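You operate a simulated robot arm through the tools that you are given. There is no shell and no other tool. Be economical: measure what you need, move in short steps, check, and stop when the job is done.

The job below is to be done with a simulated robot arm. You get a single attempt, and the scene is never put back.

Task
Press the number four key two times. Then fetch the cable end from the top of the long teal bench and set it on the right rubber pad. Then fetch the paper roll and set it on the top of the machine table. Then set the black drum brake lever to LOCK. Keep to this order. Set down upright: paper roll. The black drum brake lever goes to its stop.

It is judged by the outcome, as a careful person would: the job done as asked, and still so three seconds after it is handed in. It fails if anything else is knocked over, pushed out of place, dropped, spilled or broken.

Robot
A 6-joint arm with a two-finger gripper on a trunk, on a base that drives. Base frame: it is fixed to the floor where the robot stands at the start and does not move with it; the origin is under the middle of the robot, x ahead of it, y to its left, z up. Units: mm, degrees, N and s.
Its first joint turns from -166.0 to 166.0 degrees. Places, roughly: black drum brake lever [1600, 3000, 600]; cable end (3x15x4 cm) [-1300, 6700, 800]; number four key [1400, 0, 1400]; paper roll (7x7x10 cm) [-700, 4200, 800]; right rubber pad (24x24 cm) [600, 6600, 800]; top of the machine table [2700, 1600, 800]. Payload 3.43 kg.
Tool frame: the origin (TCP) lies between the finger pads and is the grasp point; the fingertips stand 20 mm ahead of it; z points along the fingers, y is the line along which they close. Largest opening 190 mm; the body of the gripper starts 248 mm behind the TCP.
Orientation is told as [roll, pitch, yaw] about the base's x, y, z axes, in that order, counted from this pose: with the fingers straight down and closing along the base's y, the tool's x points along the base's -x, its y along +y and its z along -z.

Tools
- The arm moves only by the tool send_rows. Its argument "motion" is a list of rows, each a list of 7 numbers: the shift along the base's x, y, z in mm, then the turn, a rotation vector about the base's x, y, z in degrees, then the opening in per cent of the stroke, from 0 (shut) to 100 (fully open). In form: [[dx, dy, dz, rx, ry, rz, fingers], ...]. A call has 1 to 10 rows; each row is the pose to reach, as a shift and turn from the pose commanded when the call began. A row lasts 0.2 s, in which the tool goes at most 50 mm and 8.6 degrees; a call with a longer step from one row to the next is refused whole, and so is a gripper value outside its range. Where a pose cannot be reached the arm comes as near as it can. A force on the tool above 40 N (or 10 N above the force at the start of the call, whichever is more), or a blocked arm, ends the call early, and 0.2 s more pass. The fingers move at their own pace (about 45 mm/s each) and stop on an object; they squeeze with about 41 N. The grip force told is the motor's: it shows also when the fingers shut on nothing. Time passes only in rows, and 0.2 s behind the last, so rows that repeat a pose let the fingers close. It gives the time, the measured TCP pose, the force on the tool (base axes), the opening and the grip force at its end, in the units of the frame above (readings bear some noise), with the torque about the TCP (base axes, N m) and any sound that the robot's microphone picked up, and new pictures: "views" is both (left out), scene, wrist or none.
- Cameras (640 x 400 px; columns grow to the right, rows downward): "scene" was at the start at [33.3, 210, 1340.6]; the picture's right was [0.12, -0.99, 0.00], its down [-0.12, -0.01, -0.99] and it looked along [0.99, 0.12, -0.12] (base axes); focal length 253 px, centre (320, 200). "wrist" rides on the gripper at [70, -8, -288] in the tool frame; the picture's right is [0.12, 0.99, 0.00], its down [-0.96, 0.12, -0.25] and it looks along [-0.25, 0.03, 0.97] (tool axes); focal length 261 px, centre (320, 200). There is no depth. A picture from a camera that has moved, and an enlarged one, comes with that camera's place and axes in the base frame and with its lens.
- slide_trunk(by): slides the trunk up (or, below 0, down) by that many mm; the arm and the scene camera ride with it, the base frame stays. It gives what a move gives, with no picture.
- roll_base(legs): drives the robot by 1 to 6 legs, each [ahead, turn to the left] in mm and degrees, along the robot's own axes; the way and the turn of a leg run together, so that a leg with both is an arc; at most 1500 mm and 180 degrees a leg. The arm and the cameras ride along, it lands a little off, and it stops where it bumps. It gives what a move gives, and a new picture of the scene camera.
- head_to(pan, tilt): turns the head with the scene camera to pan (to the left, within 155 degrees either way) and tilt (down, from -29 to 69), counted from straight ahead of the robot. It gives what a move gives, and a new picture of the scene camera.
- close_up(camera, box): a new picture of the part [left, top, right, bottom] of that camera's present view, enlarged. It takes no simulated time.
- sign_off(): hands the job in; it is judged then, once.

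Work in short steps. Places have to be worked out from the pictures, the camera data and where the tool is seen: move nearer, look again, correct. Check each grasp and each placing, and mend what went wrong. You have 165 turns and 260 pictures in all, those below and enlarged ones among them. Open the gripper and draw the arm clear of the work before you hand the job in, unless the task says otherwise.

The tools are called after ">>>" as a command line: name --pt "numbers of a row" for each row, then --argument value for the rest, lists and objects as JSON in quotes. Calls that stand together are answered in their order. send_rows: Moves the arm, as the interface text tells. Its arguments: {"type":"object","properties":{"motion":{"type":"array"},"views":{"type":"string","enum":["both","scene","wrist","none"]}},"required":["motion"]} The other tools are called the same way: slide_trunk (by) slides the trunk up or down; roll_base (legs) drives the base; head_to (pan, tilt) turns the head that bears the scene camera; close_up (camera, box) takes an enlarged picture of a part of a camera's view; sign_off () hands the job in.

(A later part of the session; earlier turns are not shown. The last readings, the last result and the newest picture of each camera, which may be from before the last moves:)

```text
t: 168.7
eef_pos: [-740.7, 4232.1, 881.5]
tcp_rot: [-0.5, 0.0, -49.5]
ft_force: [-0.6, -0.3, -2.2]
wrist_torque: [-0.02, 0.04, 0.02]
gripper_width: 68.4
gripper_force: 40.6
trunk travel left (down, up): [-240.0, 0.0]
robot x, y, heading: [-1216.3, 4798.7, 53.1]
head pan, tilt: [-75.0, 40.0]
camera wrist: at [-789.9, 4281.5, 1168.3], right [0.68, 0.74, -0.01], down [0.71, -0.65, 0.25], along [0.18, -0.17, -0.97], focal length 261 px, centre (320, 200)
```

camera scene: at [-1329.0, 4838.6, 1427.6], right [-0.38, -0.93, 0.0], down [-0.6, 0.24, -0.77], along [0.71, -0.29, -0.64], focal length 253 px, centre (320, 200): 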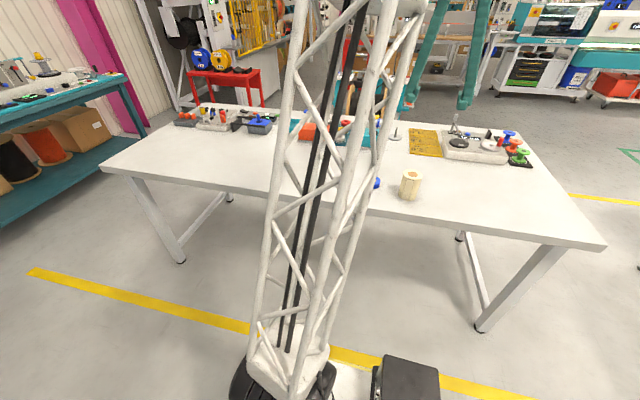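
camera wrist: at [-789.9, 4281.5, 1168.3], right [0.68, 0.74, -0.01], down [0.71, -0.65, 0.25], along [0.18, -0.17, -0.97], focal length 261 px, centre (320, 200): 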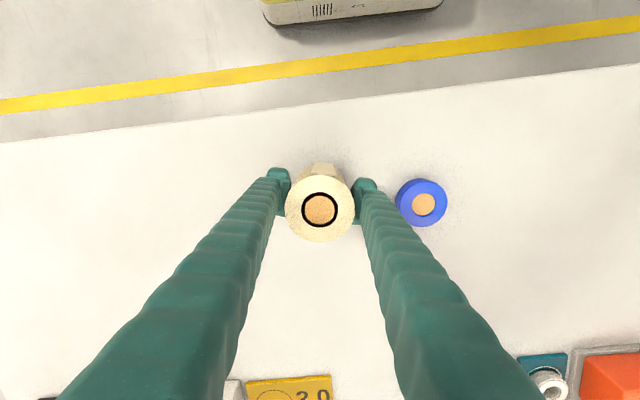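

Roll lifted, grip firm (68 mm, ~2 N weight). I lift it high and swing the arm back to the front.

>>> send_rows --pt "0 0 20 0 0 0 0" --pt "0 0 60 0 0 0 0" --pt "0 0 105 0 0 0 0" --pt "0 0 150 0 0 0 0" --pt "0 0 195 0 0 0 0" --pt "0 0 240 0 0 0 0" --pt "0 0 280 0 0 0 0" --pt "0 0 300 0 0 0 0" --views "none"

>>> send_rows --pt "-2 20 0 0 0 2 0" --pt "-4 60 0 0 0 6 0" --pt "-8 105 0 0 0 10.5 0" --pt "-12 150 0 0 0 15 0" --pt "-16 195 0 0 0 19.5 0" --pt "-20 240 0 0 0 24 0" --pt "-24 285 0 0 0 28.5 0" --pt "-28 330 0 0 0 33 0" --pt "-32 375 0 0 0 37.5 0" --pt "-36 420 0 0 0 42 0" --views "none"

>>> send_rows --pt "-4 45 0 0 0 4.5 0" --pt "-8 90 0 0 0 9 0" --pt "-12 135 0 0 0 13.5 0" --pt "-16 180 0 0 0 18 0" --pt "-20 225 0 0 0 22.5 0" --pt "-24 270 0 0 0 27 0" --pt "-28 315 0 0 0 31.5 0" --pt "-32 360 0 0 0 36 0" --pt "-36 405 0 0 0 40.5 0" --pt "-40 450 0 0 0 45 0" --views "wrist"

>>> head_to --pan -90 --tilt 25

```text
t: 170.5
eef_pos: [-739.9, 4232.5, 1180.4]
tcp_rot: [-0.4, -0.1, -49.4]
ft_force: [-0.9, 0.4, -2.3]
wrist_torque: [0.04, -0.01, 0.04]
gripper_width: 68.5
gripper_force: 40.9
trunk travel left (down, up): [-240.0, 0.0]
robot x, y, heading: [-1217.0, 4795.2, 52.9]
head pan, tilt: [-75.0, 40.0]
```

```text
t: 172.7
eef_pos: [-790.6, 4662.9, 1191.7]
tcp_rot: [-1.1, -1.2, -7.4]
ft_force: [0.1, 2.5, -0.1]
wrist_torque: [-0.45, -0.01, -0.01]
gripper_width: 68.4
gripper_force: 40.9
trunk travel left (down, up): [-240.0, 0.0]
robot x, y, heading: [-1213.5, 4798.0, 52.8]
head pan, tilt: [-75.0, 40.0]
```

```text
t: 174.9
eef_pos: [-814.9, 5101.4, 1179.9]
tcp_rot: [-0.5, -0.1, 37.5]
ft_force: [-1.8, -0.3, -2.2]
wrist_torque: [0.09, -0.04, -0.02]
gripper_width: 68.6
gripper_force: 40.8
trunk travel left (down, up): [-240.0, 0.0]
robot x, y, heading: [-1217.1, 4798.1, 53.1]
head pan, tilt: [-75.0, 40.0]
camera wrist: at [-867.6, 5054.7, 1468.6], right [-0.7, 0.71, -0.01], down [0.69, 0.68, 0.25], along [0.18, 0.17, -0.97], focal length 261 px, centre (320, 200)
```

wrist: 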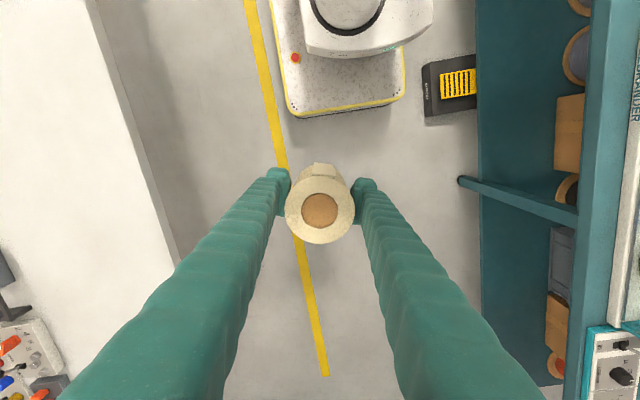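

```text
t: 175.7
eef_pos: [-815.4, 5102.8, 1180.8]
tcp_rot: [-0.5, -0.1, 37.5]
ft_force: [0.0, 0.8, -1.6]
wrist_torque: [-0.04, -0.02, 0.01]
gripper_width: 68.2
gripper_force: 41.3
trunk travel left (down, up): [-240.0, 0.0]
robot x, y, heading: [-1217.6, 4799.2, 52.9]
head pan, tilt: [-90.0, 25.0]
camera scene: at [-1364.8, 4791.2, 1442.2], right [-0.88, -0.48, 0.0], down [-0.24, 0.45, -0.86], along [0.41, -0.76, -0.51], focal length 253 px, centre (320, 200)
```

scene: 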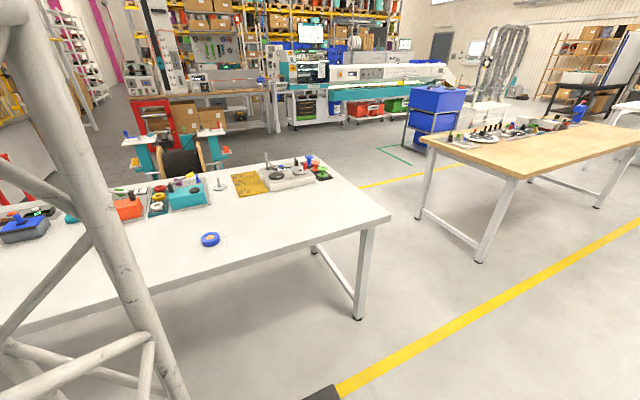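

Roll held upright. I reverse down the aisle to the gap level and turn toward it, then check the gap.

>>> roll_base --legs '[[-1245, 0], [0, -90]]'

>>> head_to --pan 0 --tilt 25

```text
t: 186.0
eef_pos: [-1661.1, 3401.4, 1181.0]
tcp_rot: [-0.5, 0.0, -52.0]
ft_force: [0.1, -0.6, -2.3]
wrist_torque: [0.0, 0.0, 0.01]
gripper_width: 68.3
gripper_force: 41.2
trunk travel left (down, up): [-240.0, 0.0]
robot x, y, heading: [-1968.9, 3800.7, -36.9]
head pan, tilt: [-90.0, 25.0]
camera scene: at [-1975.9, 3949.0, 1445.9], right [-0.49, 0.87, 0.0], down [0.41, 0.23, -0.88], along [-0.77, -0.43, -0.47], focal length 253 px, centre (320, 200)
```

scene: 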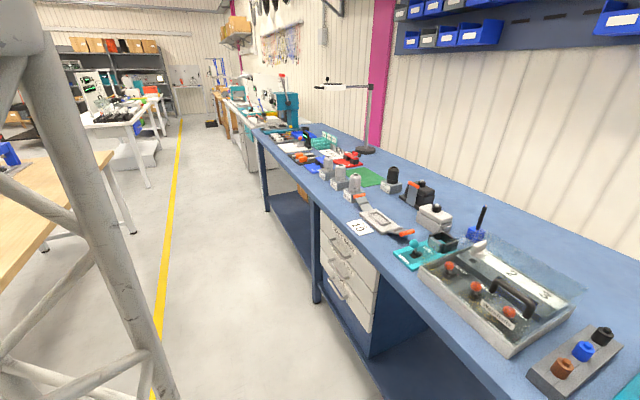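

```text
t: 187.7
eef_pos: [-1660.2, 3400.2, 1181.0]
tcp_rot: [-0.6, -0.1, -52.0]
ft_force: [0.5, -0.2, -2.0]
wrist_torque: [0.01, 0.02, 0.0]
gripper_width: 68.3
gripper_force: 40.9
trunk travel left (down, up): [-240.0, 0.0]
robot x, y, heading: [-1967.9, 3797.3, -36.6]
head pan, tilt: [0.0, 25.0]
camera scene: at [-1975.8, 3948.3, 1447.0], right [-0.5, 0.87, 0.0], down [0.4, 0.23, -0.89], along [-0.77, -0.44, -0.46], focal length 253 px, centre (320, 200)
```

scene: 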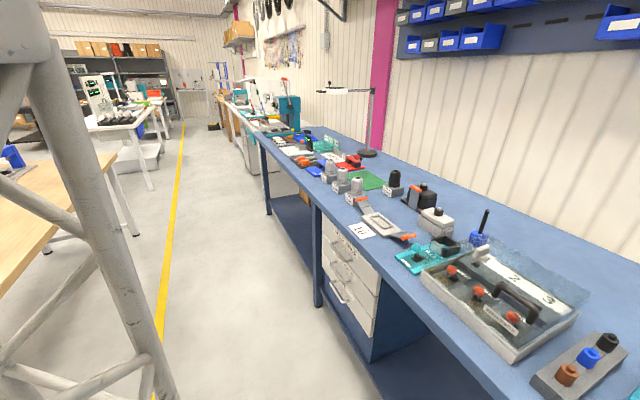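

The head isn't following: it was pushed aside by the upper arm during the swing and is now held behind the lattice. I extend the arm forward to free it, then recentre the head.

>>> send_rows --pt "43 -9 3 0 0 2 0" --pt "86 -17 6 0 0 4 0" --pt "129 -26 9 0 0 6 0" --pt "172 -34 12 0 0 8 0" --pt "215 -43 15 0 0 10 0" --pt "258 -52 18 0 0 12 0" --pt "299 -60 20 0 0 15 0" --pt "299 -60 20 0 0 15 0" --views "scene"

>>> head_to --pan -100 --tilt 25

```text
t: 189.5
eef_pos: [-1361.6, 3339.2, 1201.0]
tcp_rot: [-0.6, 0.0, -37.1]
ft_force: [0.7, -0.6, -3.2]
wrist_torque: [0.04, 0.11, 0.0]
gripper_width: 68.1
gripper_force: 41.0
trunk travel left (down, up): [-240.0, 0.0]
robot x, y, heading: [-1968.5, 3798.4, -36.6]
head pan, tilt: [0.0, 25.0]
camera scene: at [-1822.3, 3938.5, 1450.9], right [-0.6, -0.8, 0.0], down [-0.34, 0.25, -0.91], along [0.73, -0.54, -0.42], focal length 253 px, centre (320, 200)
```

scene: 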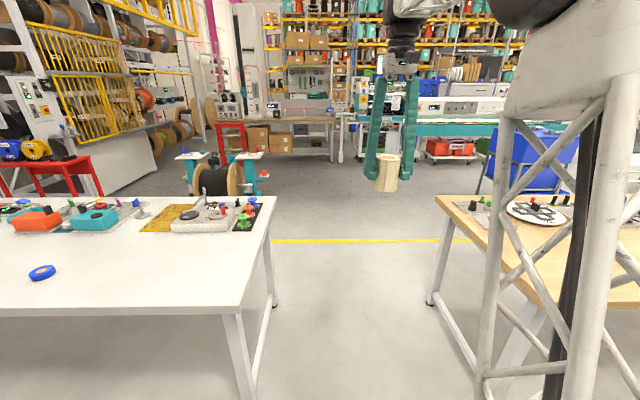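

```text
t: 191.2
eef_pos: [-1362.2, 3340.3, 1201.4]
tcp_rot: [-0.5, -0.1, -37.1]
ft_force: [0.5, -0.7, -2.6]
wrist_torque: [0.03, 0.0, -0.01]
gripper_width: 68.1
gripper_force: 41.2
trunk travel left (down, up): [-240.0, 0.0]
robot x, y, heading: [-1965.9, 3800.2, -36.5]
head pan, tilt: [-100.0, 25.0]
camera scene: at [-1963.4, 3930.5, 1451.0], right [-0.69, 0.73, 0.0], down [0.31, 0.29, -0.91], along [-0.66, -0.62, -0.42], focal length 253 px, centre (320, 200)
```

scene: 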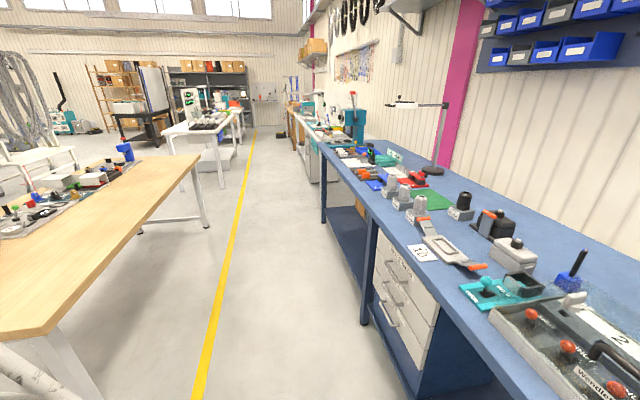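

Head is free. The gap is centred (450 left / 535 right). I drive straight through and continue into the open.

>>> head_to --pan 0 --tilt 20

>>> roll_base --legs '[[0, -1], [1200, 0], [1000, 0]]'

```text
t: 193.0
eef_pos: [-1361.9, 3338.7, 1201.1]
tcp_rot: [-0.5, 0.0, -37.2]
ft_force: [0.9, -0.3, -3.0]
wrist_torque: [-0.02, -0.01, 0.0]
gripper_width: 68.3
gripper_force: 41.1
trunk travel left (down, up): [-240.0, 0.0]
robot x, y, heading: [-1968.0, 3795.0, -36.6]
head pan, tilt: [0.0, 20.0]
camera scene: at [-1821.8, 3938.0, 1459.0], right [-0.6, -0.8, 0.0], down [-0.27, 0.2, -0.94], along [0.75, -0.56, -0.34], focal length 253 px, centre (320, 200)
```

scene: 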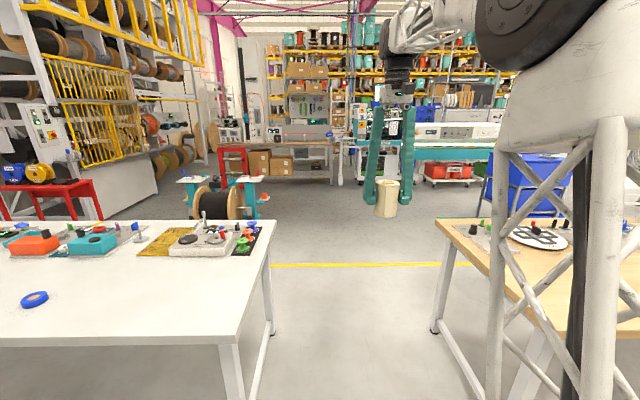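

```text
t: 204.2
eef_pos: [361.2, 1986.9, 1201.5]
tcp_rot: [-0.5, 0.0, -38.3]
ft_force: [-0.5, 0.3, -1.8]
wrist_torque: [-0.02, -0.01, -0.01]
gripper_width: 68.5
gripper_force: 40.6
trunk travel left (down, up): [-240.0, 0.0]
robot x, y, heading: [-235.3, 2460.4, -37.9]
head pan, tilt: [0.0, 20.0]
camera scene: at [-85.0, 2595.2, 1459.0], right [-0.62, -0.79, 0.0], down [-0.27, 0.21, -0.94], along [0.74, -0.58, -0.34], focal length 253 px, centre (320, 200)
```

scene: 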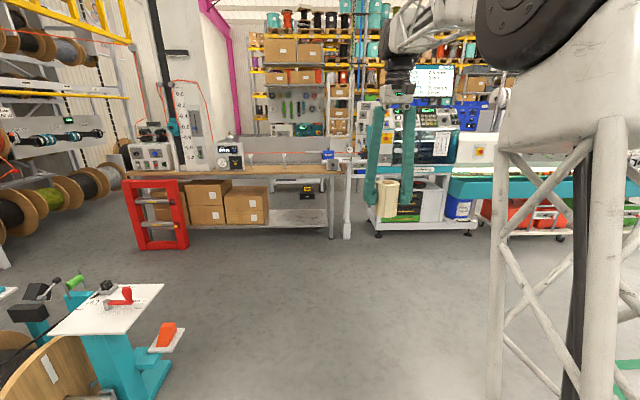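

Now the machine table (wooden top, boxes below) is in view. I zoom in to find free space.

>>> close_up --camera "scene" --box '[110, 100, 382, 270]'

```text
2.35 times, centred on (246, 185) of scene
camera zoom: at [-85.0, 2595.2, 1459.0], right [-0.62, -0.79, 0.0], down [-0.27, 0.21, -0.94], along [0.74, -0.58, -0.34], focal length 596 px, centre (494, 235)
```

zoom: 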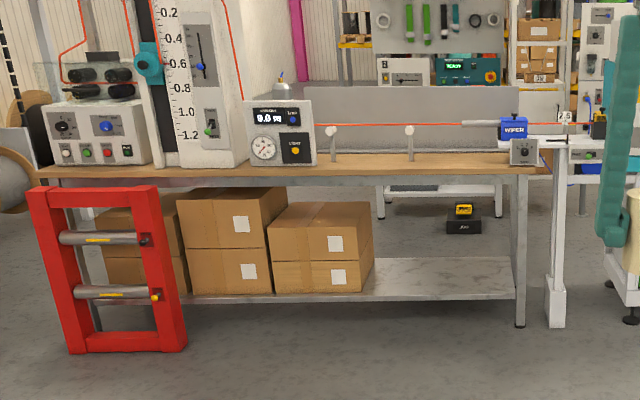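

Free front area lies right of the gauge box and before the guide posts/wire. I plan to place the roll at about (2270, 1170) and drive to a stance ~700 mm in front.

>>> roll_base --legs '[[0, 13.8], [1100, 0], [1000, 0], [0, -12.9]]'

>>> head_to --pan 0 --tilt 40

```text
t: 216.3
eef_pos: [2284.8, 1124.2, 1200.9]
tcp_rot: [-0.6, 0.0, -37.5]
ft_force: [0.4, -0.1, -2.5]
wrist_torque: [0.01, 0.01, -0.02]
gripper_width: 68.4
gripper_force: 40.8
trunk travel left (down, up): [-240.0, 0.0]
robot x, y, heading: [1680.4, 1585.8, -37.2]
head pan, tilt: [0.0, 20.0]
camera scene: at [1830.6, 1725.6, 1459.0], right [-0.6, -0.8, 0.0], down [-0.27, 0.21, -0.94], along [0.75, -0.57, -0.34], focal length 253 px, centre (320, 200)
```

scene: 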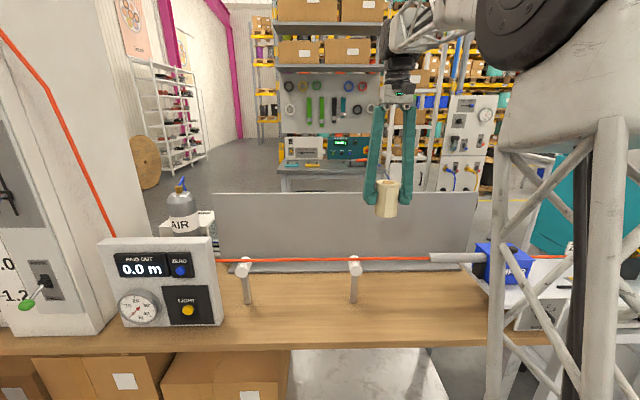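

```text
t: 217.1
eef_pos: [2285.0, 1125.3, 1202.0]
tcp_rot: [-0.6, 0.0, -37.5]
ft_force: [-0.3, -0.1, -2.6]
wrist_torque: [-0.02, -0.01, -0.01]
gripper_width: 68.4
gripper_force: 40.4
trunk travel left (down, up): [-240.0, 0.0]
robot x, y, heading: [1681.3, 1584.2, -37.4]
head pan, tilt: [0.0, 40.0]
camera scene: at [1824.2, 1730.4, 1427.7], right [-0.6, -0.8, 0.0], down [-0.51, 0.39, -0.77], along [0.61, -0.46, -0.64], focal length 253 px, centre (320, 200)
```

scene: 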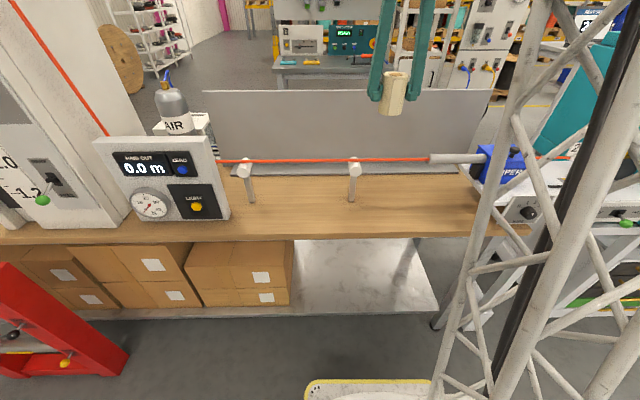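

Table strip in front of the posts spans a≈970–1150 (room axis). I move the roll back over that strip, between post and wiper, and look from the wrist.

>>> send_rows --pt "-40 8 0 0 0 0 0" --pt "-80 16 0 0 0 0 0" --pt "-101 21 0 0 0 0 0" --pt "-101 21 -30 0 0 0 0" --pt "-101 21 -60 0 0 0 0" --views "both"

```text
t: 218.3
eef_pos: [2183.9, 1145.8, 1141.0]
tcp_rot: [-0.5, 0.0, -37.5]
ft_force: [-0.1, 0.9, -2.1]
wrist_torque: [-0.03, -0.04, -0.01]
gripper_width: 68.3
gripper_force: 40.8
trunk travel left (down, up): [-240.0, 0.0]
robot x, y, heading: [1685.7, 1589.5, -37.0]
head pan, tilt: [0.0, 40.0]
camera scene: at [1824.0, 1730.5, 1427.7], right [-0.6, -0.8, 0.0], down [-0.51, 0.39, -0.77], along [0.61, -0.46, -0.64], focal length 253 px, centre (320, 200)
camera wrist: at [2124.5, 1183.1, 1428.3], right [0.51, 0.86, -0.01], down [0.83, -0.49, 0.25], along [0.21, -0.13, -0.97], focal length 261 px, centre (320, 200)
```

scene: 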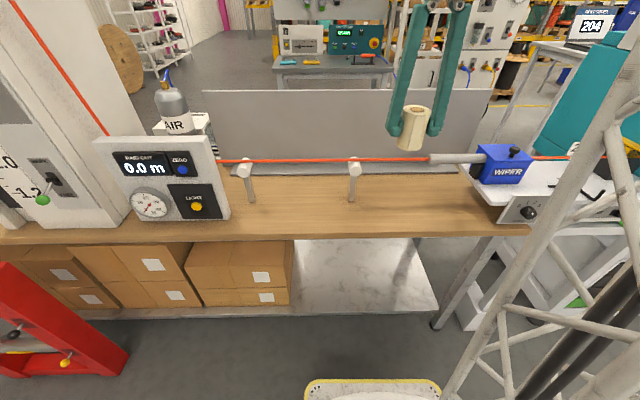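
wrist: 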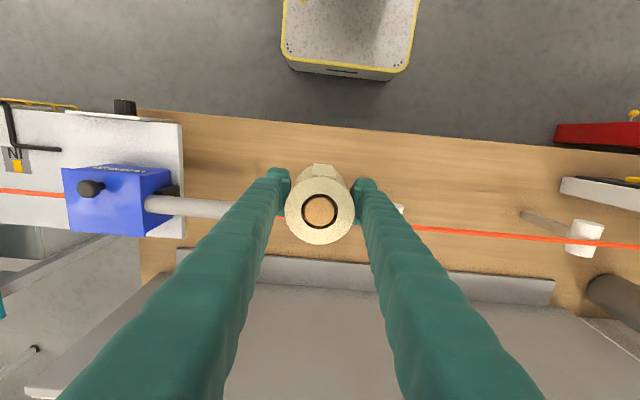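

Position is clear of wire and wiper tube. I descend to just above the table.

>>> send_rows --pt "-6 5 -40 0 0 0 0" --pt "-6 5 -80 0 0 0 0" --pt "-6 5 -120 0 0 0 0" --pt "-6 5 -160 0 0 0 0" --pt "-6 5 -200 0 0 0 0" --pt "-6 5 -235 0 0 0 0" --pt "-6 5 -260 0 0 0 0" --pt "-6 5 -270 0 0 0 0" --views "wrist"

>>> close_up --camera "scene" --box '[330, 160, 458, 240]'

```text
t: 220.0
eef_pos: [2177.4, 1150.2, 881.2]
tcp_rot: [-0.5, 0.0, -37.6]
ft_force: [-4.4, 3.5, 12.6]
wrist_torque: [-0.11, -0.13, 0.01]
gripper_width: 68.4
gripper_force: 41.0
trunk travel left (down, up): [-240.0, 0.0]
robot x, y, heading: [1683.3, 1586.4, -37.1]
head pan, tilt: [0.0, 40.0]
stopped in row 8: the force on the tool passed its limit at 43 N (the readings are from after the stop); the commanded pose is now the measured one
camera wrist: at [2118.2, 1188.4, 1169.3], right [0.51, 0.86, -0.01], down [0.83, -0.49, 0.25], along [0.21, -0.13, -0.97], focal length 261 px, centre (320, 200)
```

wrist: 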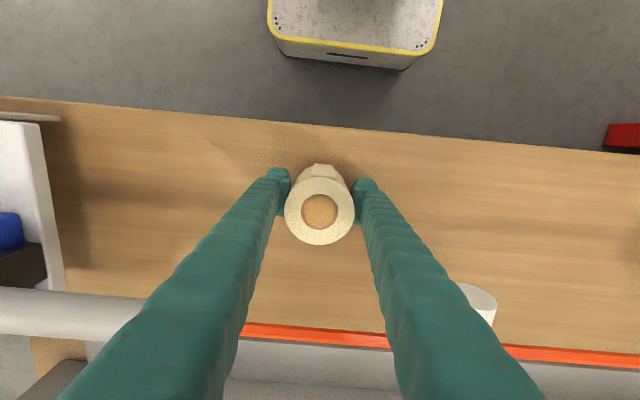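

```text
5.00 times, centred on (394, 200) of scene
camera zoom: at [1823.6, 1730.8, 1427.9], right [-0.6, -0.8, 0.0], down [-0.51, 0.39, -0.77], along [0.61, -0.46, -0.64], focal length 1266 px, centre (-50, 200)
```

zoom: 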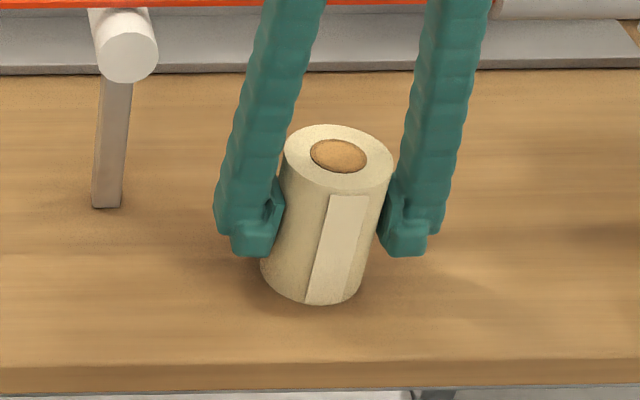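

The roll stands on the table (surface ≈ z 830). I ease off and open, then rise.

>>> send_rows --pt "0 0 1 0 0 0 0" --pt "0 0 1 0 0 0 40" --pt "0 0 1 0 0 0 52" --pt "0 0 1 0 0 0 52" --pt "0 0 1 0 0 0 52" --pt "0 0 30 0 0 0 52" --pt "0 0 70 0 0 0 52" --pt "0 0 115 0 0 0 52" --pt "0 0 160 0 0 0 52" --pt "0 0 205 0 0 0 52" --views "wrist"

>>> close_up --camera "scene" --box '[330, 160, 458, 240]'

```text
t: 222.2
eef_pos: [2179.0, 1149.8, 1085.3]
tcp_rot: [-0.7, -0.1, -37.5]
ft_force: [0.3, -0.8, -0.3]
wrist_torque: [0.02, 0.04, 0.0]
gripper_width: 98.7
gripper_force: 0.1
trunk travel left (down, up): [-240.0, 0.0]
robot x, y, heading: [1682.1, 1587.6, -37.3]
head pan, tilt: [0.0, 40.0]
camera wrist: at [2119.1, 1187.9, 1373.5], right [0.51, 0.86, -0.01], down [0.83, -0.49, 0.25], along [0.21, -0.13, -0.97], focal length 261 px, centre (320, 200)
```

wrist: 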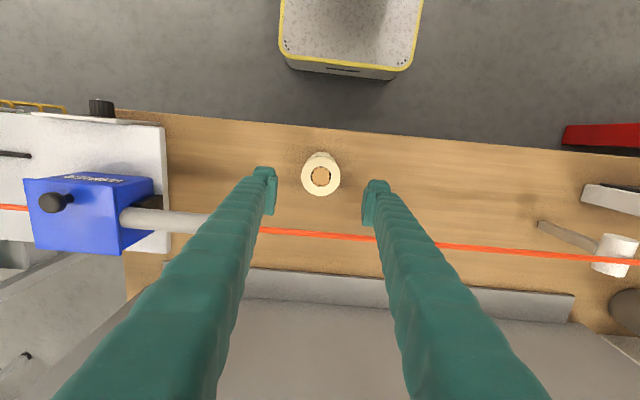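

```text
5.00 times, centred on (394, 200) of scene
camera zoom: at [1824.3, 1730.3, 1427.6], right [-0.6, -0.8, 0.0], down [-0.51, 0.39, -0.77], along [0.61, -0.46, -0.64], focal length 1266 px, centre (-50, 200)
```

zoom: 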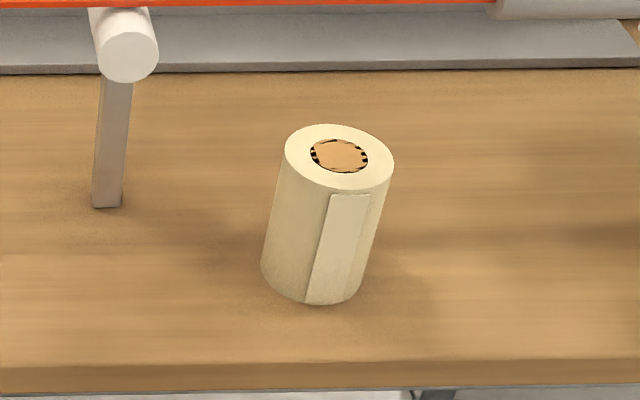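

The roll stands upright on the machine table. Now the brake lever: I back off and look at the drum cart on my left.

>>> send_rows --pt "-15 12 40 0 0 0 40" --pt "-30 24 80 0 0 0 20" --pt "-30 24 120 0 0 0 0" --pt "-30 24 150 0 0 0 0" --views "none"

>>> roll_base --legs '[[-300, 0]]'

>>> head_to --pan 125 --tilt 25

```text
t: 223.2
eef_pos: [2148.7, 1174.1, 1235.2]
tcp_rot: [-0.6, -0.1, -37.6]
ft_force: [0.4, 0.4, -0.2]
wrist_torque: [0.02, 0.01, -0.02]
gripper_width: 12.6
gripper_force: 0.0
trunk travel left (down, up): [-240.0, 0.0]
robot x, y, heading: [1686.8, 1586.9, -37.5]
head pan, tilt: [0.0, 40.0]
```

```text
t: 225.3
eef_pos: [1908.8, 1355.1, 1235.0]
tcp_rot: [-0.5, -0.1, -37.6]
ft_force: [-0.5, 0.3, 0.1]
wrist_torque: [0.03, 0.03, -0.01]
gripper_width: 0.0
gripper_force: 34.5
trunk travel left (down, up): [-240.0, 0.0]
robot x, y, heading: [1440.9, 1767.5, -37.2]
head pan, tilt: [0.0, 40.0]
camera scene: at [1585.1, 1911.5, 1427.6], right [-0.6, -0.8, 0.0], down [-0.51, 0.39, -0.77], along [0.61, -0.46, -0.64], focal length 253 px, centre (320, 200)
```

scene: 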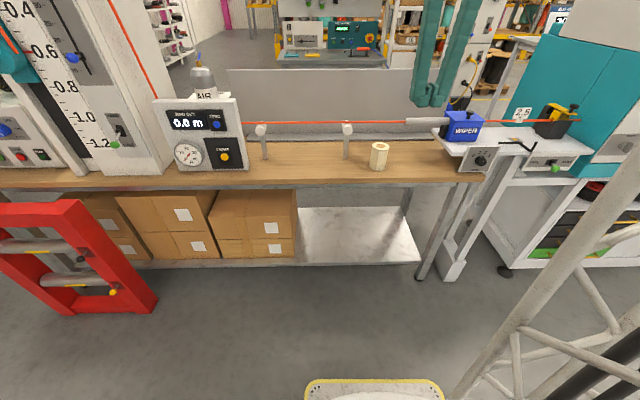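

```text
t: 227.3
eef_pos: [1909.1, 1354.6, 1236.1]
tcp_rot: [-0.5, 0.0, -37.5]
ft_force: [-0.4, -0.4, -0.5]
wrist_torque: [0.01, -0.01, 0.01]
gripper_width: 0.0
gripper_force: 34.2
trunk travel left (down, up): [-240.0, 0.0]
robot x, y, heading: [1442.2, 1770.4, -36.9]
head pan, tilt: [125.0, 25.0]
camera scene: at [1520.7, 2054.9, 1450.9], right [1.0, -0.04, 0.0], down [-0.02, -0.42, -0.91], along [0.03, 0.91, -0.42], focal length 253 px, centre (320, 200)
```

scene: 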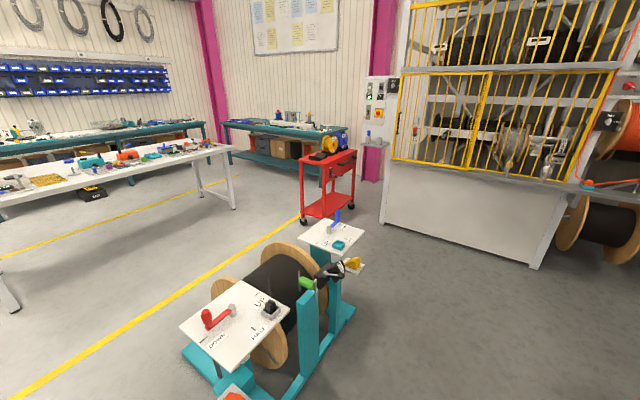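

>>> close_up --camera "scene" --box '[180, 200, 380, 325]'

>>> close_up --camera "scene" --box '[170, 270, 370, 395]'

```text
3.20 times, centred on (280, 262) of scene
camera zoom: at [1520.7, 2054.9, 1450.9], right [1.0, -0.04, 0.0], down [-0.02, -0.42, -0.91], along [0.03, 0.91, -0.42], focal length 810 px, centre (448, 0)
```

zoom: 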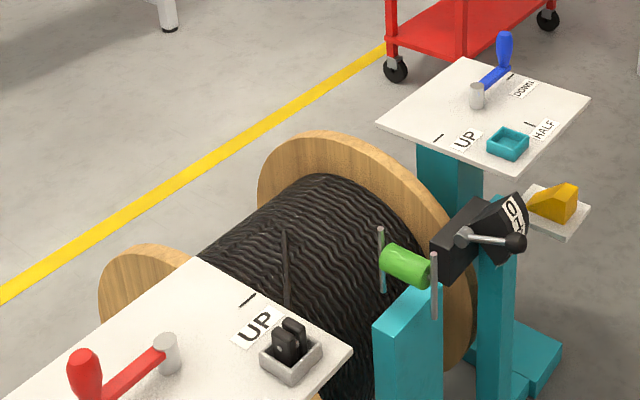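

```text
3.20 times, centred on (270, 332) of scene
camera zoom: at [1520.7, 2054.9, 1450.9], right [1.0, -0.04, 0.0], down [-0.02, -0.42, -0.91], along [0.03, 0.91, -0.42], focal length 810 px, centre (480, -224)
```

zoom: 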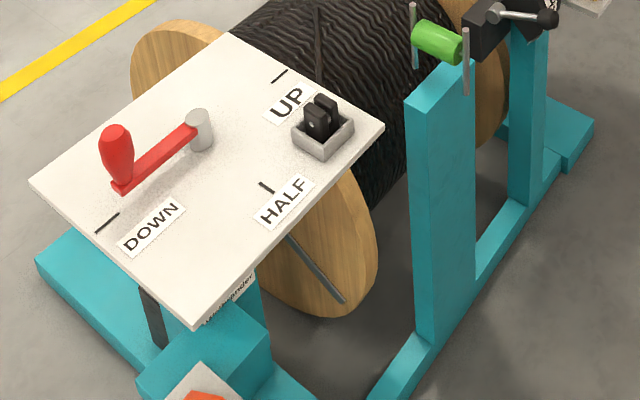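

The brake is the black box with a ball-ended lever on the drum cart near (1650, 3005, 600); its scale isn't readable from here. I drive round to its free side and look.

>>> roll_base --legs '[[0, 90], [900, 0]]'

>>> head_to --pan 70 --tilt 45

```text
t: 236.1
eef_pos: [2386.2, 2964.3, 1234.4]
tcp_rot: [-0.5, -0.1, 53.5]
ft_force: [0.3, -0.4, -0.6]
wrist_torque: [0.04, -0.04, 0.01]
gripper_width: 0.0
gripper_force: 34.6
trunk travel left (down, up): [-240.0, 0.0]
robot x, y, heading: [1977.8, 2493.3, 53.7]
head pan, tilt: [125.0, 25.0]
camera scene: at [1694.6, 2564.1, 1450.9], right [0.02, 1.0, 0.0], down [0.42, -0.01, -0.91], along [-0.91, 0.02, -0.42], focal length 253 px, centre (320, 200)
```

scene: 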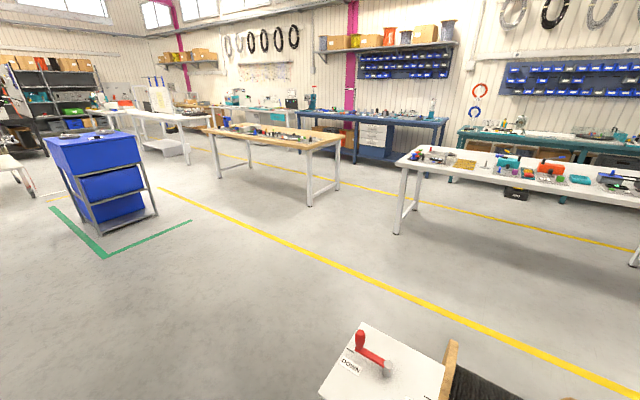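

```text
t: 237.3
eef_pos: [2385.7, 2964.5, 1236.1]
tcp_rot: [-0.5, -0.1, 53.4]
ft_force: [1.0, -0.8, 0.4]
wrist_torque: [0.02, 0.0, 0.0]
gripper_width: 0.0
gripper_force: 33.8
trunk travel left (down, up): [-240.0, 0.0]
robot x, y, heading: [1982.0, 2492.0, 53.6]
head pan, tilt: [70.0, 45.0]
camera scene: at [1741.5, 2629.8, 1420.4], right [0.83, 0.56, 0.0], down [0.39, -0.59, -0.71], along [-0.39, 0.59, -0.71], focal length 253 px, centre (320, 200)
```

scene: 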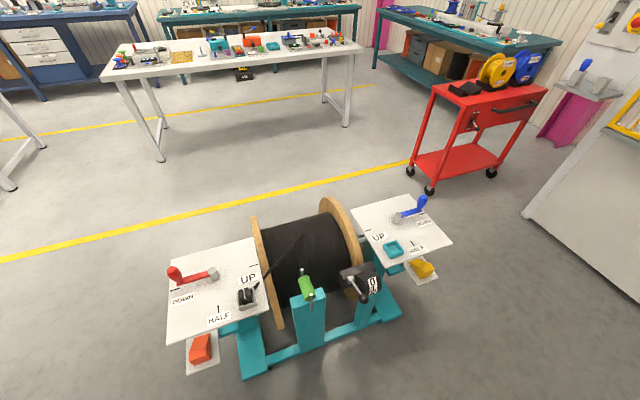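

>>> close_up --camera "scene" --box '[316, 250, 412, 310]'

```text
6.67 times, centred on (364, 280) of scene
camera zoom: at [1741.5, 2629.8, 1420.4], right [0.83, 0.56, 0.0], down [0.39, -0.59, -0.71], along [-0.39, 0.59, -0.71], focal length 1688 px, centre (27, -333)
```

zoom: 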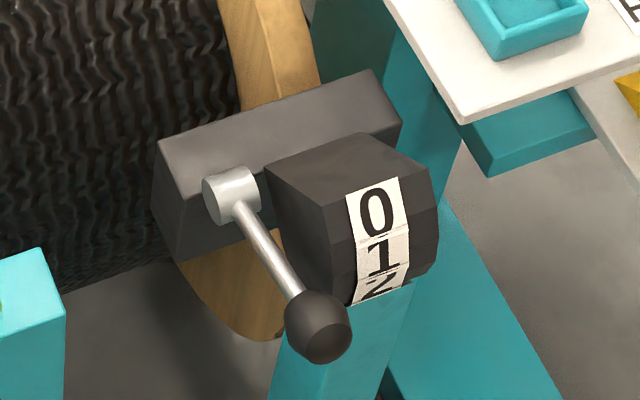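

The brake scale runs 0-1-2-… downwards; LOCK must be further round. I lower the trunk fully to see the face more squarely.

>>> slide_trunk --by -240

>>> head_to --pan 70 --tilt 40

>>> close_up --camera "scene" --box '[316, 220, 412, 280]'

```text
t: 239.8
eef_pos: [2386.0, 2965.1, 994.9]
tcp_rot: [-0.5, -0.2, 53.4]
ft_force: [0.2, -0.1, -0.6]
wrist_torque: [0.0, 0.0, -0.03]
gripper_width: 0.1
gripper_force: 34.1
trunk travel left (down, up): [0.0, 240.0]
robot x, y, heading: [1981.9, 2497.4, 53.7]
head pan, tilt: [70.0, 45.0]
```

```text
t: 240.5
eef_pos: [2387.3, 2964.7, 996.6]
tcp_rot: [-0.5, 0.0, 53.4]
ft_force: [-0.3, -0.4, 0.1]
wrist_torque: [0.02, 0.0, 0.0]
gripper_width: 0.0
gripper_force: 34.2
trunk travel left (down, up): [0.0, 240.0]
robot x, y, heading: [1977.0, 2490.2, 54.0]
head pan, tilt: [70.0, 40.0]
camera scene: at [1739.5, 2632.9, 1187.6], right [0.83, 0.56, 0.0], down [0.36, -0.53, -0.77], along [-0.43, 0.64, -0.64], focal length 253 px, centre (320, 200)
```

scene: 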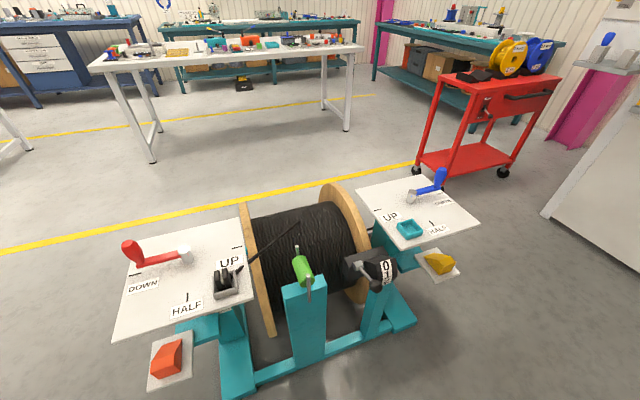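

```text
6.67 times, centred on (364, 250) of scene
camera zoom: at [1739.5, 2632.9, 1187.6], right [0.83, 0.56, 0.0], down [0.36, -0.53, -0.77], along [-0.43, 0.64, -0.64], focal length 1688 px, centre (27, -133)
```

zoom: 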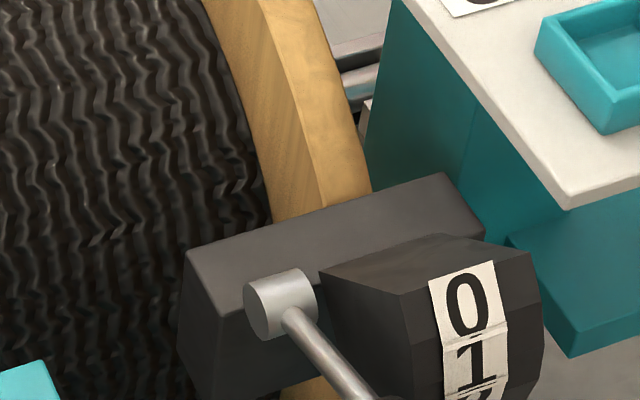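

I re-aim the zoom on the lever and scale.

>>> close_up --camera "scene" --box '[332, 240, 428, 300]'

```text
6.67 times, centred on (380, 270) of scene
camera zoom: at [1739.5, 2632.9, 1187.6], right [0.83, 0.56, 0.0], down [0.36, -0.53, -0.77], along [-0.43, 0.64, -0.64], focal length 1688 px, centre (-80, -267)
```

zoom: 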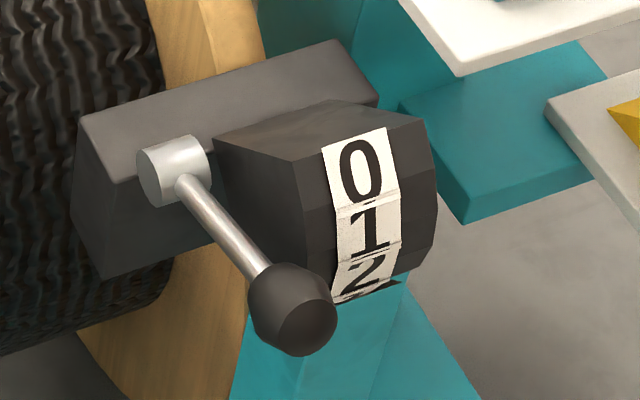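

Triangulated: hub ≈ (1579, 3077, 546), ball ≈ (1656, 3025, 578), so the lever swings in a vertical plane and sits at 0 now; LOCK should be at the bottom. I bring the arm over above the ball (high) and use the wrist camera.

>>> head_to --pan 95 --tilt 45

>>> send_rows --pt "-47 3 0 0 0 0 0" --pt "-94 6 0 0 0 0 0" --pt "-141 9 0 0 0 0 0" --pt "-188 12 0 0 0 0 0" --pt "-235 15 0 0 0 0 0" --pt "-282 18 0 0 0 0 0" --pt "-329 22 0 0 0 0 0" --pt "-376 26 0 0 0 0 0" --views "none"

>>> send_rows --pt "-47 3 0 0 0 0 0" --pt "-94 6 0 0 0 0 0" --pt "-141 9 0 0 0 0 0" --pt "-188 12 0 0 0 0 0" --pt "-235 15 0 0 0 0 0" --pt "-282 18 0 0 0 0 0" --pt "-315 22 -20 0 0 0 0" --pt "-345 24 -40 0 0 0 0" --views "both"

```text
t: 241.4
eef_pos: [2387.1, 2964.1, 994.6]
tcp_rot: [-0.4, -0.1, 53.4]
ft_force: [-0.4, 0.3, -0.2]
wrist_torque: [0.0, 0.04, 0.02]
gripper_width: 0.0
gripper_force: 34.9
trunk travel left (down, up): [0.0, 240.0]
robot x, y, heading: [1983.7, 2490.7, 54.0]
head pan, tilt: [95.0, 45.0]
camera scene: at [1717.3, 2604.4, 1180.4], right [0.52, 0.85, 0.0], down [0.6, -0.37, -0.71], along [-0.6, 0.37, -0.71], focal length 253 px, centre (320, 200)
```

scene: 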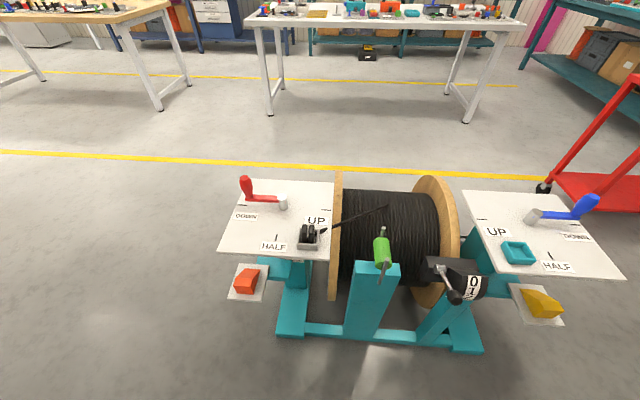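

```text
t: 243.2
eef_pos: [2010.1, 2991.2, 996.1]
tcp_rot: [-0.5, -0.1, 53.3]
ft_force: [0.6, -0.4, 0.0]
wrist_torque: [0.04, 0.1, 0.03]
gripper_width: 0.0
gripper_force: 34.6
trunk travel left (down, up): [0.0, 240.0]
robot x, y, heading: [1978.3, 2494.3, 53.7]
head pan, tilt: [95.0, 45.0]
```

```text
t: 245.0
eef_pos: [1664.8, 3014.4, 955.5]
tcp_rot: [-0.3, 0.0, 53.5]
ft_force: [0.7, 1.1, 1.4]
wrist_torque: [0.07, 0.13, -0.02]
gripper_width: 0.1
gripper_force: 34.1
trunk travel left (down, up): [0.0, 240.0]
robot x, y, heading: [1981.0, 2492.5, 53.8]
head pan, tilt: [95.0, 45.0]
camera scene: at [1717.3, 2604.3, 1180.4], right [0.52, 0.86, 0.0], down [0.6, -0.37, -0.71], along [-0.6, 0.37, -0.71], focal length 253 px, centre (320, 200)
camera wrist: at [1627.8, 2954.2, 1243.5], right [-0.87, 0.5, -0.01], down [0.48, 0.84, 0.25], along [0.13, 0.21, -0.97], focal length 261 px, centre (320, 200)
```

scene: 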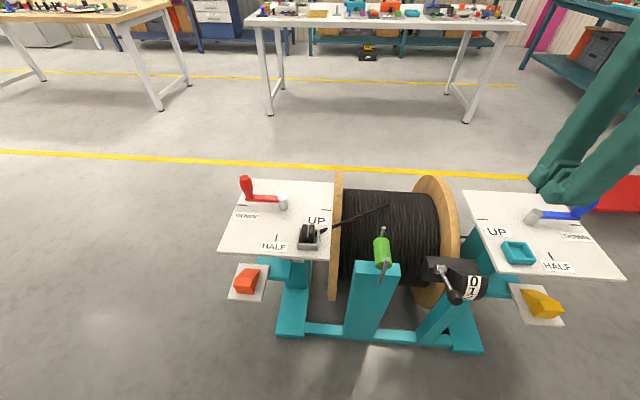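
wrist: 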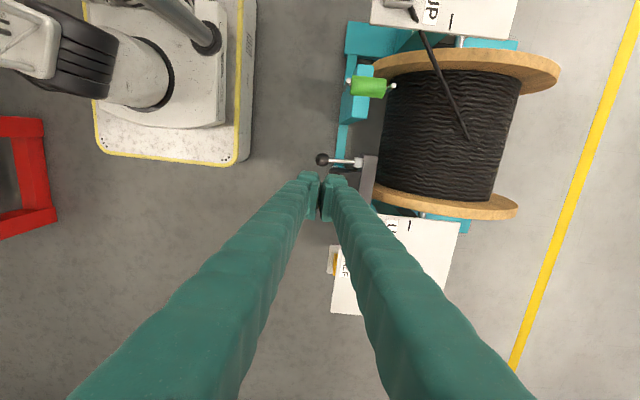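

The wrist view confirms ball ≈ (1656, 3017) and hub ≈ (1579, 3072). I zoom in with the scene camera on the scale again.

>>> close_up --camera "scene" --box '[416, 250, 512, 310]'

```text
6.67 times, centred on (464, 280) of scene
camera zoom: at [1717.3, 2604.3, 1180.4], right [0.52, 0.86, 0.0], down [0.6, -0.37, -0.71], along [-0.6, 0.37, -0.71], focal length 1688 px, centre (-640, -333)
```

zoom: 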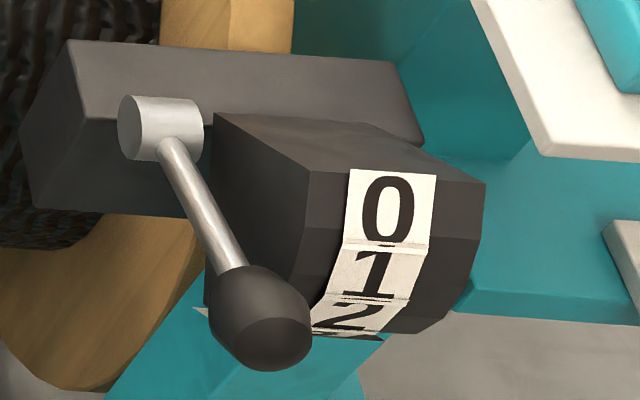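

The ball lies just left of the scale sector; labels go 0, 1, 2 downward, so LOCK is at the bottom. I descend to just above the ball, biased away from the sector.

>>> send_rows --pt "-8 -2 -45 0 0 0 0" --pt "-15 -4 -90 0 0 0 0" --pt "-15 -4 -135 0 0 0 0" --pt "-15 -4 -180 0 0 0 0" --pt "-15 -4 -225 0 0 0 0" --pt "-15 -4 -265 0 0 0 0" --pt "-15 -4 -300 0 0 0 0" --pt "-15 -4 -300 0 0 0 0" --views "both"

>>> close_up --camera "scene" --box '[400, 230, 528, 310]'

```text
t: 246.8
eef_pos: [1651.0, 3010.4, 654.3]
tcp_rot: [-0.5, -0.1, 53.4]
ft_force: [-0.3, 0.4, -0.1]
wrist_torque: [0.03, 0.02, 0.01]
gripper_width: 0.0
gripper_force: 34.3
trunk travel left (down, up): [0.0, 240.0]
robot x, y, heading: [1980.4, 2490.3, 53.8]
head pan, tilt: [95.0, 45.0]
camera scene: at [1717.0, 2604.4, 1180.3], right [0.52, 0.86, 0.0], down [0.6, -0.37, -0.71], along [-0.6, 0.37, -0.71], focal length 253 px, centre (320, 200)
camera wrist: at [1613.8, 2950.1, 943.1], right [-0.87, 0.5, -0.01], down [0.48, 0.84, 0.25], along [0.13, 0.21, -0.97], focal length 261 px, centre (320, 200)
```

scene: 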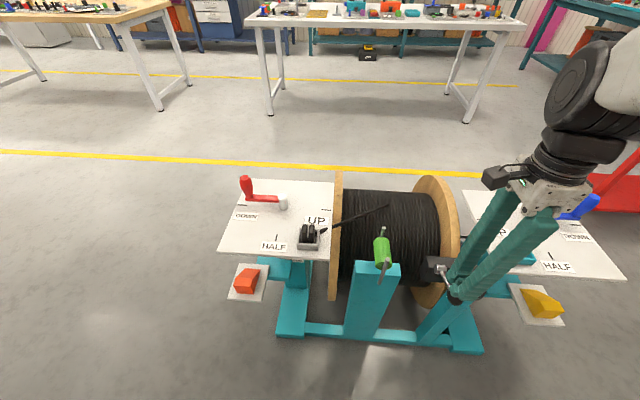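
wrist: 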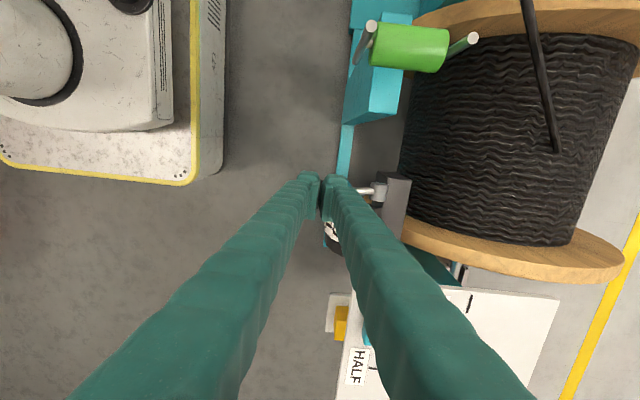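

```text
5.00 times, centred on (464, 270) of scene
camera zoom: at [1717.0, 2604.4, 1180.3], right [0.52, 0.86, 0.0], down [0.6, -0.37, -0.71], along [-0.6, 0.37, -0.71], focal length 1266 px, centre (-400, -150)
```

zoom: 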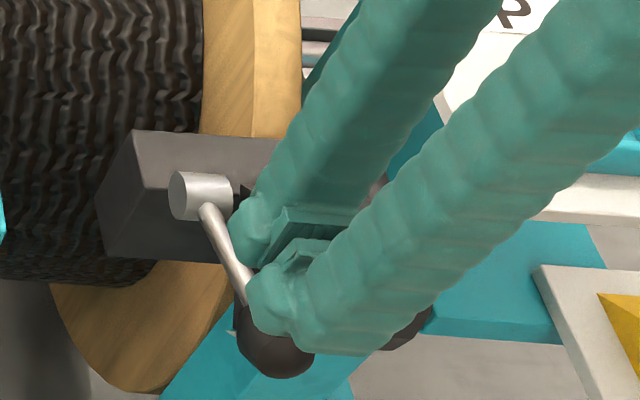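

Fingers are right above the ball. I push it down along its arc to about -20° and check.

>>> send_rows --pt "0 0 -20 0 0 0 0" --pt "0 0 -36 0 0 0 0" --pt "2.8 -2 -51 0 0 0 0" --pt "4 -3 -68 0 0 0 0" --pt "2.4 -1.8 -85 0 0 0 0" --pt "-0.8 0.6 -102 0 0 0 0" --views "scene"

>>> close_up --camera "scene" --box '[400, 230, 528, 310]'

```text
t: 248.2
eef_pos: [1649.9, 3012.2, 554.7]
tcp_rot: [-0.4, -0.1, 53.4]
ft_force: [0.8, -0.3, 0.8]
wrist_torque: [0.0, 0.0, -0.01]
gripper_width: 0.0
gripper_force: 34.0
trunk travel left (down, up): [0.0, 240.0]
robot x, y, heading: [1981.5, 2490.2, 53.6]
head pan, tilt: [95.0, 45.0]
camera scene: at [1717.1, 2604.4, 1180.3], right [0.52, 0.86, 0.0], down [0.6, -0.37, -0.71], along [-0.6, 0.37, -0.71], focal length 253 px, centre (320, 200)
```

scene: 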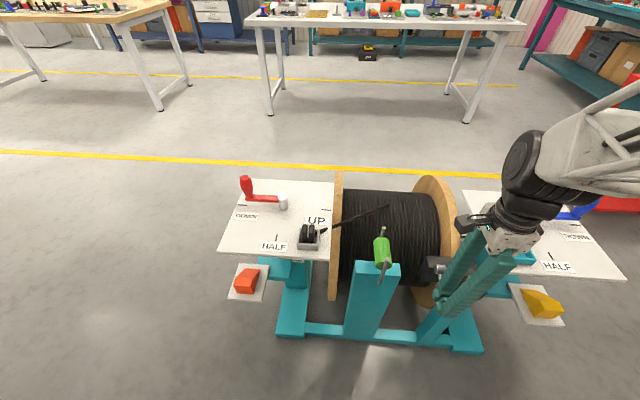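

```text
5.00 times, centred on (464, 270) of scene
camera zoom: at [1717.1, 2604.4, 1180.3], right [0.52, 0.86, 0.0], down [0.6, -0.37, -0.71], along [-0.6, 0.37, -0.71], focal length 1266 px, centre (-400, -150)
```

zoom: 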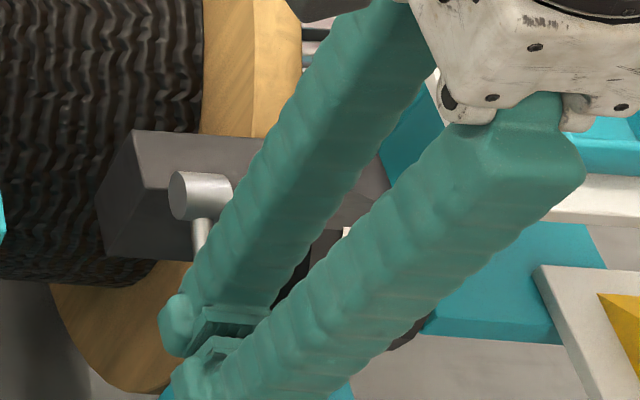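

The lever has moved down with the fingers. I continue along the arc, watching the force.

>>> send_rows --pt "6.4 -4.8 -10 0 0 0 0" --pt "6.4 -4.8 -19 0 0 0 0" --pt "-1.6 1.2 -33 0 0 0 0" --pt "-11.2 8.4 -45 0 0 0 0" --pt "-22.8 17.2 -55 0 0 0 0" --views "wrist"

>>> close_up --camera "scene" --box '[384, 230, 528, 320]'

```text
t: 248.9
eef_pos: [1654.5, 3008.1, 531.7]
tcp_rot: [-0.6, -0.1, 53.4]
ft_force: [5.7, -7.5, 21.0]
wrist_torque: [0.1, 0.05, 0.07]
gripper_width: 0.0
gripper_force: 34.3
trunk travel left (down, up): [0.0, 240.0]
robot x, y, heading: [1981.1, 2492.9, 54.0]
head pan, tilt: [95.0, 45.0]
stopped in row 3: the force on the tool passed its limit at 69 N (the readings are from after the stop); the commanded pose is now the measured one
camera wrist: at [1616.4, 2947.4, 819.4], right [-0.87, 0.5, -0.01], down [0.48, 0.84, 0.25], along [0.13, 0.21, -0.97], focal length 261 px, centre (320, 200)
```

wrist: 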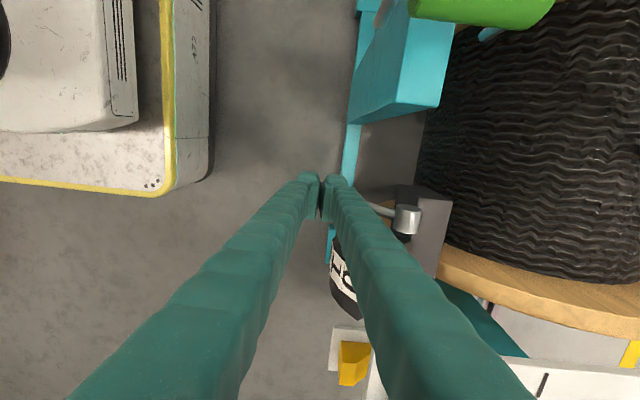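

```text
4.44 times, centred on (456, 275) of scene
camera zoom: at [1717.4, 2604.0, 1180.8], right [0.52, 0.86, 0.0], down [0.6, -0.37, -0.71], along [-0.6, 0.37, -0.71], focal length 1126 px, centre (-284, -133)
```

zoom: 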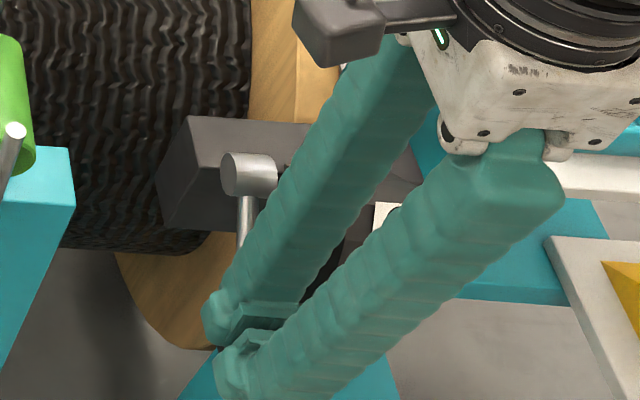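

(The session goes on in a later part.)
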